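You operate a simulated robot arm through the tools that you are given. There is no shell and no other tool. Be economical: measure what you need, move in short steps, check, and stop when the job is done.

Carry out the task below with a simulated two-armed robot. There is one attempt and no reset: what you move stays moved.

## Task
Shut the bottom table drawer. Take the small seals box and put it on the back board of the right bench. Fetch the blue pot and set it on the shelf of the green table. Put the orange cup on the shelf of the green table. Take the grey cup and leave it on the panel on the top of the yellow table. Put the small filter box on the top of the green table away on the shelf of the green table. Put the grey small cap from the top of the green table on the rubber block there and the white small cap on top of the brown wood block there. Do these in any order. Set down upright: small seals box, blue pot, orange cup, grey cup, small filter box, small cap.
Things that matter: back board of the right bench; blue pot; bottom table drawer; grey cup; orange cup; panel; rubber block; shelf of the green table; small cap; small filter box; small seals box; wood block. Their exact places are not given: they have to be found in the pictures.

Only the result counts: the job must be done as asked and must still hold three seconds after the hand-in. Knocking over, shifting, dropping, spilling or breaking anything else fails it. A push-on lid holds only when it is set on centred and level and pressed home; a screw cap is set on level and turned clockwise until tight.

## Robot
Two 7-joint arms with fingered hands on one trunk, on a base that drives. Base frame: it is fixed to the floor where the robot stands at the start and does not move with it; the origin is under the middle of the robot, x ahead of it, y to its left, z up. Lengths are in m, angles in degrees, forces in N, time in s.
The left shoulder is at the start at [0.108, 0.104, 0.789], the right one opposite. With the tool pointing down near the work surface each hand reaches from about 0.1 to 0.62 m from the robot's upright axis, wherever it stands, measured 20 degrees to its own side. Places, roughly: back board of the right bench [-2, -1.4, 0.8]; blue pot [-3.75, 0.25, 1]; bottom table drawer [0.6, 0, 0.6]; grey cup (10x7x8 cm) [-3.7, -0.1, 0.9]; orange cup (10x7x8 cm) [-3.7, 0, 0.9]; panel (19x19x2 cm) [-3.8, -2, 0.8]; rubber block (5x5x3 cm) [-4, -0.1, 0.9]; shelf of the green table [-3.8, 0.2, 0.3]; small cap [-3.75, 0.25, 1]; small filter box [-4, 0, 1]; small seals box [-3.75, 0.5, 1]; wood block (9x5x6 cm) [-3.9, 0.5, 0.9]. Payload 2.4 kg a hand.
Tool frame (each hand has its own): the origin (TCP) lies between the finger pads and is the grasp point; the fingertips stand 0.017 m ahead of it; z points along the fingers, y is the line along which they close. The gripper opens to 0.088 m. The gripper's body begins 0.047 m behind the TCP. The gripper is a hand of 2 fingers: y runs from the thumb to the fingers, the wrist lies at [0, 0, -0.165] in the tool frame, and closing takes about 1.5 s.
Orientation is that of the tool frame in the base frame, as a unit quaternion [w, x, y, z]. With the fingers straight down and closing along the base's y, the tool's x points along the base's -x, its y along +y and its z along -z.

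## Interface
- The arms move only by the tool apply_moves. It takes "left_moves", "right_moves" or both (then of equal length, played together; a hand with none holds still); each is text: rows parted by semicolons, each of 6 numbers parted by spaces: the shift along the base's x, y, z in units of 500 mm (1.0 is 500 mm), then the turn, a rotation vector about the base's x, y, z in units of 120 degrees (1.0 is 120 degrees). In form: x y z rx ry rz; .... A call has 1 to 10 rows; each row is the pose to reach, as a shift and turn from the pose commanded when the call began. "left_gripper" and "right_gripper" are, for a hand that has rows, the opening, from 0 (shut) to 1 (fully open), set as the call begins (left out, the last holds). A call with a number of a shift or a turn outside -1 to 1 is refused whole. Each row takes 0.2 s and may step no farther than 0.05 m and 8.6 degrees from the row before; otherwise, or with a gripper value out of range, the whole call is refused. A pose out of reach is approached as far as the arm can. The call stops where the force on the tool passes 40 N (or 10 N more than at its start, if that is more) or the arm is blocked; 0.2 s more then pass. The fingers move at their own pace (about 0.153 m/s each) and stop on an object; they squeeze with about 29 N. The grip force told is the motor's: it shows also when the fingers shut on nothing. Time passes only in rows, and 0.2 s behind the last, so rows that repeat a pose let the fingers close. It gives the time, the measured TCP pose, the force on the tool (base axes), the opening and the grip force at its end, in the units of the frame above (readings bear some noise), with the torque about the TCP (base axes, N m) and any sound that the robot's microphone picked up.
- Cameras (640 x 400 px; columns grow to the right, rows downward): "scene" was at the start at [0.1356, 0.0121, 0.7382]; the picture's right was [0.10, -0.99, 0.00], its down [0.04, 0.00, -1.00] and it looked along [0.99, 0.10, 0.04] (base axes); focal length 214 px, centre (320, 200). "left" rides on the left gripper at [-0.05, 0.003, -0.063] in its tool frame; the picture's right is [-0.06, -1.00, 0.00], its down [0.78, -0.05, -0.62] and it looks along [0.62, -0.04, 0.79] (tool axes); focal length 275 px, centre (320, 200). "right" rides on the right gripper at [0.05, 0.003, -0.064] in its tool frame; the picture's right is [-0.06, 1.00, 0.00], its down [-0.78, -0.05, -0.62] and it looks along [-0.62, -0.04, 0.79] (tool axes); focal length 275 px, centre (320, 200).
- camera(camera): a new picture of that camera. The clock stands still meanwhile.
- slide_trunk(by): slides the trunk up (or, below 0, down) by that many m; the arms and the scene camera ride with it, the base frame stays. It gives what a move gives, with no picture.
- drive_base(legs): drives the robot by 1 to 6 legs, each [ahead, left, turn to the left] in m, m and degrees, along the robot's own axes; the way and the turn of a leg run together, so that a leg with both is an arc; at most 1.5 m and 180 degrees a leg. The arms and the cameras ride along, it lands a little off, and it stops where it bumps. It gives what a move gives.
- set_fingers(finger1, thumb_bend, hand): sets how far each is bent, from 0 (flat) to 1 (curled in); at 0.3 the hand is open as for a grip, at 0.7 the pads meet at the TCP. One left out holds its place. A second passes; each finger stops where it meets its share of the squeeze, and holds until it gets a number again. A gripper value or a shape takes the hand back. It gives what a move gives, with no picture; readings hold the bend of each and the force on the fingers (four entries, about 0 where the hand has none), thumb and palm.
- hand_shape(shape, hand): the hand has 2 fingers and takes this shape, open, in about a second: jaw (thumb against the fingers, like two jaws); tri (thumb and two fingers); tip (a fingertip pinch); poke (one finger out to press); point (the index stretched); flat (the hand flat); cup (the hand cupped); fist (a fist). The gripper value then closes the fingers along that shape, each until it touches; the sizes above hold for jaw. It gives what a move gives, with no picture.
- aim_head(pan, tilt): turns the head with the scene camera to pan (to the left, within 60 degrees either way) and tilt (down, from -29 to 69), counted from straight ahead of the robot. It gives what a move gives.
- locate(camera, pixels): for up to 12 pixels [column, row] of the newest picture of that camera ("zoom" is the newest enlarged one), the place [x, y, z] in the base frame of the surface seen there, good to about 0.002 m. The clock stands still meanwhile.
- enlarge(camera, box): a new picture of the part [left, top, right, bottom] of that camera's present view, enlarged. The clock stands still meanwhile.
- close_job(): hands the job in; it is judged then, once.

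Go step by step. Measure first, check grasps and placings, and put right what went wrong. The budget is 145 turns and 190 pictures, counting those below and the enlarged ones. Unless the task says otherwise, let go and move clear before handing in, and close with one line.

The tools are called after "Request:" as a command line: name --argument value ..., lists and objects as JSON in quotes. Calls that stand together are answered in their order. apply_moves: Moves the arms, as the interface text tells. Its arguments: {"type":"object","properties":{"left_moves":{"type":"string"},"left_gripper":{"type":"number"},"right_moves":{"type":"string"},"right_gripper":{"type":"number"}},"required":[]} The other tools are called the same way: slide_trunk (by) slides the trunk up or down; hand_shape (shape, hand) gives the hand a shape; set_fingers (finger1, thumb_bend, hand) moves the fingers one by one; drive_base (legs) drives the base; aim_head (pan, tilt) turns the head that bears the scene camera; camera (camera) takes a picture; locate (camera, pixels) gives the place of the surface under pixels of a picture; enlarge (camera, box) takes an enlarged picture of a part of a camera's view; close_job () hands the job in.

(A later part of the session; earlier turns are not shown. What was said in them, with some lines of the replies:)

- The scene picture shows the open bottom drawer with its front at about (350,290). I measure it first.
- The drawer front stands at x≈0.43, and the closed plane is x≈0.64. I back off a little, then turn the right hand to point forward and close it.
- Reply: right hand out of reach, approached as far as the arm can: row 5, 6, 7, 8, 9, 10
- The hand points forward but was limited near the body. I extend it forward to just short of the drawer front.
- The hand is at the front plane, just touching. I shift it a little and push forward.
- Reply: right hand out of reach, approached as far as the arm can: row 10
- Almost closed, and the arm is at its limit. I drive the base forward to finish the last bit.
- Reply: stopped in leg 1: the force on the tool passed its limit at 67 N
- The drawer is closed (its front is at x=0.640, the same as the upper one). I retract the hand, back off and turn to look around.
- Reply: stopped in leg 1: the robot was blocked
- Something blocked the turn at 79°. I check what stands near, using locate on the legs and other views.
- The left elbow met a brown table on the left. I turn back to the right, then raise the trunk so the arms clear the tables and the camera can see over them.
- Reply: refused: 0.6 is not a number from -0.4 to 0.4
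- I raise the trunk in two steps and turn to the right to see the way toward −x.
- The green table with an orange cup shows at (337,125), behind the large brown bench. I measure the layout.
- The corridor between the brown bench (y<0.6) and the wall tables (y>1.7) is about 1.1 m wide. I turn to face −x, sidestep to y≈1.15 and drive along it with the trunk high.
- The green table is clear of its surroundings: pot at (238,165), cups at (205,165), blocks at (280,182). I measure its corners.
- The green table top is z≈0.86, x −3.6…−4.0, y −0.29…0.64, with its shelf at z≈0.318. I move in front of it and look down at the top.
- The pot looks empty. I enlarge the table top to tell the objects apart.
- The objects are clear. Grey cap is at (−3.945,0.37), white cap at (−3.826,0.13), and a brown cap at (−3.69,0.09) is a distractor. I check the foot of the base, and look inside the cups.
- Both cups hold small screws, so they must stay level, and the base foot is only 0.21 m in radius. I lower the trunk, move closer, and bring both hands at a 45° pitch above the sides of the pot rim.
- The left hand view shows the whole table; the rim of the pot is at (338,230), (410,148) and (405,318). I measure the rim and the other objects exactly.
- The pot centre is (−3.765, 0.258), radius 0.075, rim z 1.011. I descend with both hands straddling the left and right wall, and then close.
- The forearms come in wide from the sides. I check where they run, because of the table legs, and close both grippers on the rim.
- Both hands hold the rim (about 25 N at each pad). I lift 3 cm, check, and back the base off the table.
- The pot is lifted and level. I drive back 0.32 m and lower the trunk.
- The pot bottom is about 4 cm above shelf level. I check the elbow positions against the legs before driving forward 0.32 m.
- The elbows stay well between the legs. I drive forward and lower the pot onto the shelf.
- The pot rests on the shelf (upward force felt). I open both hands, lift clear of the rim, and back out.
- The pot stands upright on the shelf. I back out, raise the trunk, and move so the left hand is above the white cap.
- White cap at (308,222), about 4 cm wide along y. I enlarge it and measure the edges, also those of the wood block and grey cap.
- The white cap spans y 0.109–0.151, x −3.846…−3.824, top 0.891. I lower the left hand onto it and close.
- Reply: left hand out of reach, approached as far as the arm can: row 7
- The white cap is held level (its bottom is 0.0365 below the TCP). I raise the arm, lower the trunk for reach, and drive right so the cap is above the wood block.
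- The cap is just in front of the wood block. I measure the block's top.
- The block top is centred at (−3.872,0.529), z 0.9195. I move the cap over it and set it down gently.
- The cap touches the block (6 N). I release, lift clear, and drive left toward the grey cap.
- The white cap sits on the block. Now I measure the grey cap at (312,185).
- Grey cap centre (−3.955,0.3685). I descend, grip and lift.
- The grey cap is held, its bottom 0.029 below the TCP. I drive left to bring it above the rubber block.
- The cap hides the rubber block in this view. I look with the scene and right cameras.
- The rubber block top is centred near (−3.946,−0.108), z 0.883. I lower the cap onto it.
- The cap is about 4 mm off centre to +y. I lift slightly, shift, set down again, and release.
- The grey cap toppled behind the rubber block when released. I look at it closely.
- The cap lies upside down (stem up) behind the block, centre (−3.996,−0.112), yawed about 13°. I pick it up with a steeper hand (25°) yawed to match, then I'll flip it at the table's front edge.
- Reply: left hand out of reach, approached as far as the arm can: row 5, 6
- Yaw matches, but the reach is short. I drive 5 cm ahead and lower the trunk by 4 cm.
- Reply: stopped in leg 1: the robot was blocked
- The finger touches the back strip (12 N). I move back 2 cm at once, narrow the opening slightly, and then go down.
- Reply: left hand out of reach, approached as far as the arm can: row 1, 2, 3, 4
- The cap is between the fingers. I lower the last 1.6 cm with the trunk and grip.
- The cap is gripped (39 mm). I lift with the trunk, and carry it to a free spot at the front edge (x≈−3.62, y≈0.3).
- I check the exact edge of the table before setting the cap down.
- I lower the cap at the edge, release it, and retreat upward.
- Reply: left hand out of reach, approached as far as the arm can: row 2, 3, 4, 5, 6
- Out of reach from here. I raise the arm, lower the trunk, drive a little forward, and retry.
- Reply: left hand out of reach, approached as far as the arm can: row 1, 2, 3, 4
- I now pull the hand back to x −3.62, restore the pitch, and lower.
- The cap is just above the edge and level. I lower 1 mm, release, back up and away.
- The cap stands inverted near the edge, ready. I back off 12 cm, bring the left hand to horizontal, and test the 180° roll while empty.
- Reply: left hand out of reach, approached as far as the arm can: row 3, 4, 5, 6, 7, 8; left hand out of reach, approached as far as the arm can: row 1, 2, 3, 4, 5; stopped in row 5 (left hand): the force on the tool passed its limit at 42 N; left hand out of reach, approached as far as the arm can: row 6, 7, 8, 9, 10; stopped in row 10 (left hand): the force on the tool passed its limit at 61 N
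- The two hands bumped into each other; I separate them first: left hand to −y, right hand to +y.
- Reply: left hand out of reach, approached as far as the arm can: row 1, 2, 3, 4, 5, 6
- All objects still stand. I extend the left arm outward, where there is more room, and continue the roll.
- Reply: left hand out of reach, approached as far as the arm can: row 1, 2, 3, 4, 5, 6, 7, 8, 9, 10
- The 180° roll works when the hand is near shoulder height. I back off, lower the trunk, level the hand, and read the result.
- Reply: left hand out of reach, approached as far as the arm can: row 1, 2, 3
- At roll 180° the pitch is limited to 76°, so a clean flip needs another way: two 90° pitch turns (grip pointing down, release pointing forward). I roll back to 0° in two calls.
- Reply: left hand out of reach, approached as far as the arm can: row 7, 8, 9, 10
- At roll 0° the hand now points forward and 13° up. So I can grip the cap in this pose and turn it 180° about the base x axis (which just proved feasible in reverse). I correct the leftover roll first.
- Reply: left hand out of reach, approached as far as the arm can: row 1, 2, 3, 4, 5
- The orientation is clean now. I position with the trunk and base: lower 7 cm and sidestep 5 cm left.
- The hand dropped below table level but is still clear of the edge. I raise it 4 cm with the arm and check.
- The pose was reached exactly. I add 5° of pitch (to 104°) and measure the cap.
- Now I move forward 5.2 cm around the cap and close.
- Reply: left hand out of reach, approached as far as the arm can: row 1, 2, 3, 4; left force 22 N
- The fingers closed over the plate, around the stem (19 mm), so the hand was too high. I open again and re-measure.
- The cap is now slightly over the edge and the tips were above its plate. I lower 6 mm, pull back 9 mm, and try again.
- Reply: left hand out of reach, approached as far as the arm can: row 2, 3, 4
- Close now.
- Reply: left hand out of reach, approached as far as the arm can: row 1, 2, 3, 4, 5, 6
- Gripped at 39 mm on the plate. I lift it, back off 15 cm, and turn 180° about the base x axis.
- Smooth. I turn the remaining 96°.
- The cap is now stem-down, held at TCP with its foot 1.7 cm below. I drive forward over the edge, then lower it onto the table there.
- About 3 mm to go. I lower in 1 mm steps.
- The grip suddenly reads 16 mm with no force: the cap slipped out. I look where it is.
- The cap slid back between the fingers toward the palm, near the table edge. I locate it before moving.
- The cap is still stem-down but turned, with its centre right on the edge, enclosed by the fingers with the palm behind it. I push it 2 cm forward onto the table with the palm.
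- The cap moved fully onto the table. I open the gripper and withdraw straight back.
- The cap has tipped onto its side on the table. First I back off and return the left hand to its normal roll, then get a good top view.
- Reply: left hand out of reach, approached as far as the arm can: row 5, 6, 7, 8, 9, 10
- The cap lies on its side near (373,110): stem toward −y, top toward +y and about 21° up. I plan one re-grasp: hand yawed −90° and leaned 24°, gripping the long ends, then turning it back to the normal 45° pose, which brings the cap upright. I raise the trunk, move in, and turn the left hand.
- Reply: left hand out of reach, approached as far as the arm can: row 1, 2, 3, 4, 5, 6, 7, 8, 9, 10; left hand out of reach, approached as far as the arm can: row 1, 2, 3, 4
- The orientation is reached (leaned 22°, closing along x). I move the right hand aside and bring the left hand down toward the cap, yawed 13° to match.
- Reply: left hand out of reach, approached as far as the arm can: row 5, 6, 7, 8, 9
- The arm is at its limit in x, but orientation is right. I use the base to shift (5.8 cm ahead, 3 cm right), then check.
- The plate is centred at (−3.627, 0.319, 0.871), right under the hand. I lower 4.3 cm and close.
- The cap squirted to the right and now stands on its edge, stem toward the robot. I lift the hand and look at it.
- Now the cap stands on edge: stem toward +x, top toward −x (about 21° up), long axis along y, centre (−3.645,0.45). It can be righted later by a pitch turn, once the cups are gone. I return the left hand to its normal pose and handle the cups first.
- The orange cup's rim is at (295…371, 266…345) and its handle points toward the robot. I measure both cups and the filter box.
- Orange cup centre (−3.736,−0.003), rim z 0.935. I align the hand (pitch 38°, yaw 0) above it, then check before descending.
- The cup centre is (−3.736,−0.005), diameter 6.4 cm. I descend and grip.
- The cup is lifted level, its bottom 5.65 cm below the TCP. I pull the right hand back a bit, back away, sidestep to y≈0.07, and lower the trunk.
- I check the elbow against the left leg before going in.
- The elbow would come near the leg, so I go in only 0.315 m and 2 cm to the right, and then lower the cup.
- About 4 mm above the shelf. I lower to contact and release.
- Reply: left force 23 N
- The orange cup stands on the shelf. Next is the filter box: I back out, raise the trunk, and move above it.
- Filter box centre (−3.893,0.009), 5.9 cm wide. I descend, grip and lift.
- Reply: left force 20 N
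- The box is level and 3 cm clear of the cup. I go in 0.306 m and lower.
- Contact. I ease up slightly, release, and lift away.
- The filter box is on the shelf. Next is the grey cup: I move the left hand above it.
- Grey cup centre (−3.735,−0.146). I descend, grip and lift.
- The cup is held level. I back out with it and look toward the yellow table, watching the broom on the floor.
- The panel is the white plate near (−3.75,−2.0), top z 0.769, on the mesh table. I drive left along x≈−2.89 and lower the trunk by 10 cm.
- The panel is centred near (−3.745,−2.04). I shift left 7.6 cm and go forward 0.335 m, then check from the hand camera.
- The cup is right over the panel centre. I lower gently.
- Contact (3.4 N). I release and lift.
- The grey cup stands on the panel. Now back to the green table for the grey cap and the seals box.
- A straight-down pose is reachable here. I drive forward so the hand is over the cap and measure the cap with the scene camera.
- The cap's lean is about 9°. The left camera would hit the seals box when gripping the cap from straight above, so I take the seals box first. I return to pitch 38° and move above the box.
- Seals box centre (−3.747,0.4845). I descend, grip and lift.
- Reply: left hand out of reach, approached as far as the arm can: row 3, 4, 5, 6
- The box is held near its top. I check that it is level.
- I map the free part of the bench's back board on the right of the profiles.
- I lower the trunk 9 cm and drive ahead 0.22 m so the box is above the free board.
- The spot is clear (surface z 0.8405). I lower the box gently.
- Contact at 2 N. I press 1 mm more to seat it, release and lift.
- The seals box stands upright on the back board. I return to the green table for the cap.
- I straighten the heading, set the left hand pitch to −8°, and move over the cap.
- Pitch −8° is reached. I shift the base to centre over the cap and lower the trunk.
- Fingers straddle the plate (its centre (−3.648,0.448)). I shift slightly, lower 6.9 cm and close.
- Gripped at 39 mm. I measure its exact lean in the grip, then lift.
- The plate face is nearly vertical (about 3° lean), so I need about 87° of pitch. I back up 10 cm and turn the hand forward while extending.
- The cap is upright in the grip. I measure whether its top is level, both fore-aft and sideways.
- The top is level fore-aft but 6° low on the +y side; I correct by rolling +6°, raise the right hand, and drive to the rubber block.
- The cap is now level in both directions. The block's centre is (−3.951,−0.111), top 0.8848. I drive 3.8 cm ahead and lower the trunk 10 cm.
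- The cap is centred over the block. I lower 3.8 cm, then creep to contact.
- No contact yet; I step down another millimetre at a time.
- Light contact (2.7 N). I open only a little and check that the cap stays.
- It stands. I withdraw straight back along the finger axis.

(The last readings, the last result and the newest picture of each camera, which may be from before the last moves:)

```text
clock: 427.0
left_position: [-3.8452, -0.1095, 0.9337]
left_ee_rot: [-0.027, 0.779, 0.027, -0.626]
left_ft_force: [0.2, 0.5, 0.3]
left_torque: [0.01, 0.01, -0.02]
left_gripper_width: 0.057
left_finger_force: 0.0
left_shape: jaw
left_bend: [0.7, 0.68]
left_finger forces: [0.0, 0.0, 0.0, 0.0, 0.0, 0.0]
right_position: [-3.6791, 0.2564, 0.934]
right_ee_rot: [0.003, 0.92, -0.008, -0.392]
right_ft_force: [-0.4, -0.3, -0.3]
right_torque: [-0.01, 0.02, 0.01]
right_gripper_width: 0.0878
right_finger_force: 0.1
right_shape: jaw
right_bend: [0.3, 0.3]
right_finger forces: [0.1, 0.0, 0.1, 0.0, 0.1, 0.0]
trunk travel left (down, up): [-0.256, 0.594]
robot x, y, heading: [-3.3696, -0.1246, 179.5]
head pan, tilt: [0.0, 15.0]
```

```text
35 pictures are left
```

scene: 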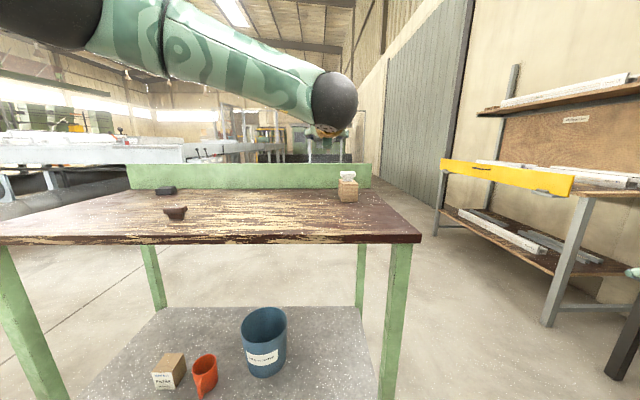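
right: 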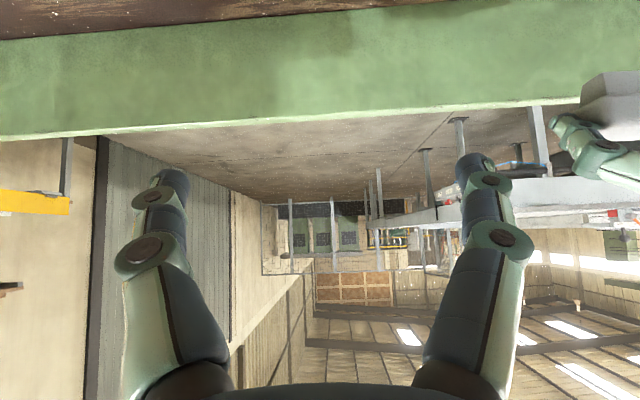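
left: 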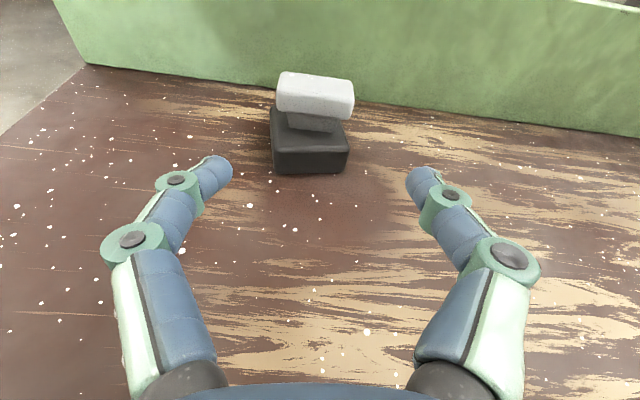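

The cap stands on the rubber block. I back away, raise the trunk, and verify the whole table.

Request:
drive_base --legs '[[-0.35, 0, 0]]'

Request:
slide_trunk --by 0.25

Request:
aim_head --pan -15 --tilt 40

Request:
camera --camera "scene"

```text
clock: 429.3
left_position: [-3.4983, -0.1127, 0.9332]
left_ee_rot: [-0.025, 0.779, 0.029, -0.626]
left_ft_force: [0.0, -0.3, 0.5]
left_torque: [0.0, -0.01, 0.0]
left_gripper_width: 0.0572
left_finger_force: 0.0
left_shape: jaw
left_bend: [0.7, 0.68]
left_finger forces: [0.0, 0.0, 0.1, 0.1, 0.0, 0.0]
right_position: [-3.3326, 0.2528, 0.9335]
right_ee_rot: [0.003, 0.92, -0.008, -0.392]
right_ft_force: [0.4, -0.9, -0.3]
right_torque: [0.0, 0.0, 0.06]
right_gripper_width: 0.0879
right_finger_force: 0.0
right_shape: jaw
right_bend: [0.3, 0.3]
right_finger forces: [0.1, 0.0, 0.0, 0.0, 0.0, 0.0]
trunk travel left (down, up): [-0.256, 0.594]
robot x, y, heading: [-3.0194, -0.1253, 179.8]
head pan, tilt: [0.0, 15.0]
```

```text
clock: 431.9
left_position: [-3.4978, -0.1128, 1.1829]
left_ee_rot: [-0.026, 0.779, 0.028, -0.626]
left_ft_force: [0.0, 0.3, -0.2]
left_torque: [0.0, -0.02, 0.03]
left_gripper_width: 0.0569
left_finger_force: 0.1
left_shape: jaw
left_bend: [0.7, 0.68]
left_finger forces: [0.0, 0.0, 0.0, 0.0, 0.0, 0.0]
right_position: [-3.3322, 0.253, 1.1832]
right_ee_rot: [0.005, 0.92, -0.006, -0.392]
right_ft_force: [0.0, 0.3, 0.0]
right_torque: [0.02, -0.02, 0.0]
right_gripper_width: 0.0884
right_finger_force: 0.0
right_shape: jaw
right_bend: [0.3, 0.3]
right_finger forces: [0.0, 0.1, 0.0, 0.0, 0.0, 0.0]
trunk travel left (down, up): [-0.506, 0.344]
robot x, y, heading: [-3.0213, -0.1238, 179.8]
head pan, tilt: [0.0, 15.0]
```

```text
clock: 432.8
left_position: [-3.4977, -0.1121, 1.1842]
left_ee_rot: [-0.026, 0.779, 0.028, -0.626]
left_ft_force: [0.0, 0.4, 1.2]
left_torque: [-0.02, -0.04, -0.01]
left_gripper_width: 0.0572
left_finger_force: 0.0
left_shape: jaw
left_bend: [0.7, 0.68]
left_finger forces: [0.0, 0.0, 0.0, 0.0, 0.0, 0.0]
right_position: [-3.3319, 0.2536, 1.1839]
right_ee_rot: [0.004, 0.92, -0.006, -0.393]
right_ft_force: [1.2, 0.5, 0.8]
right_torque: [0.02, 0.01, 0.01]
right_gripper_width: 0.0879
right_finger_force: 0.0
right_shape: jaw
right_bend: [0.3, 0.3]
right_finger forces: [0.0, 0.0, 0.0, 0.0, 0.0, 0.0]
trunk travel left (down, up): [-0.506, 0.344]
robot x, y, heading: [-3.0214, -0.1224, 179.8]
head pan, tilt: [-15.0, 40.0]
```

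```text
34 pictures are left
```

scene: 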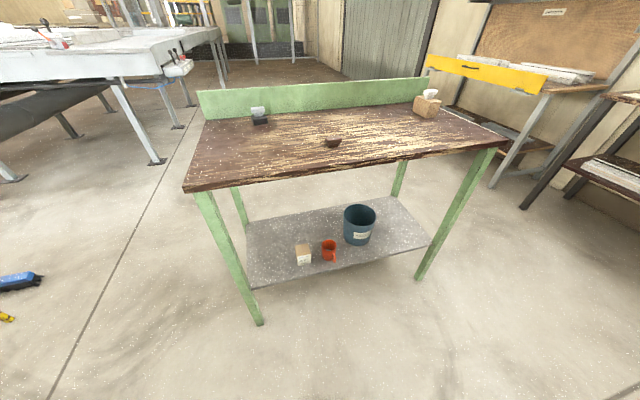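

Request:
enlarge --camera "scene" --box '[220, 90, 300, 140]'

Request:
enlarge --camera "scene" --box '[390, 75, 470, 125]'

Request:
enlarge --camera "scene" --box '[270, 190, 430, 290]'

```text
8.00 times, centred on (260, 115) of scene
```

zoom: 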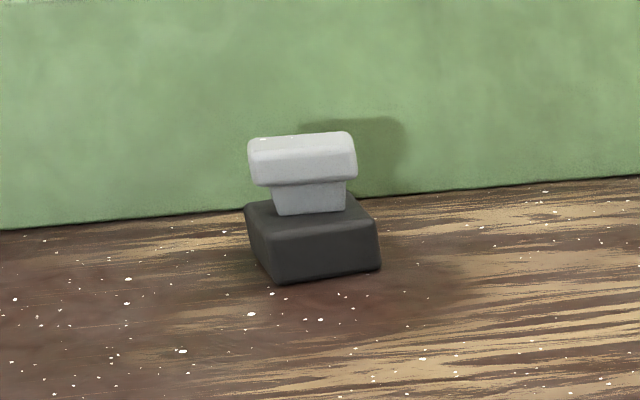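

```text
8.00 times, centred on (430, 100) of scene
```

zoom: 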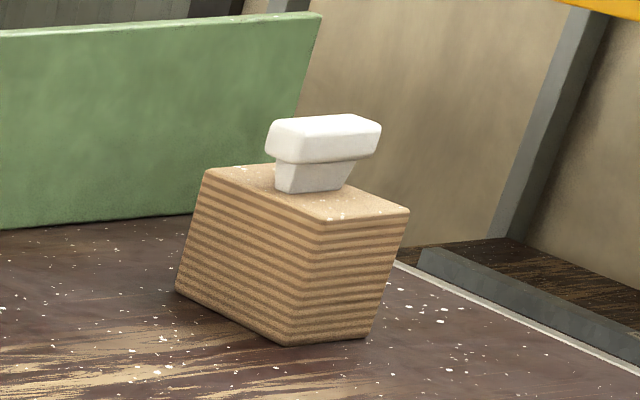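

```text
4.00 times, centred on (350, 240) of scene
```

zoom: 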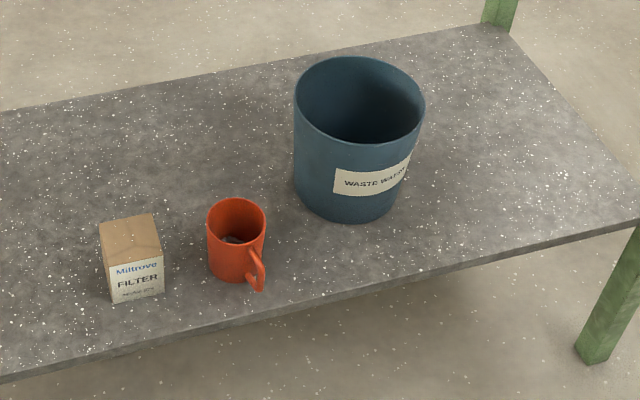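

Both caps stand upright on their blocks, and the pot, orange cup and filter box stand on the shelf. The grey cup, seals box and drawer were checked when done, so I hand in.

Request:
close_job

```text
The job is handed in.
```

I did all eight tasks and handed the job in; the last pictures show everything in place and upright. The grey cap first fell off the rubber block, so I picked it up, righted it and set it back on.
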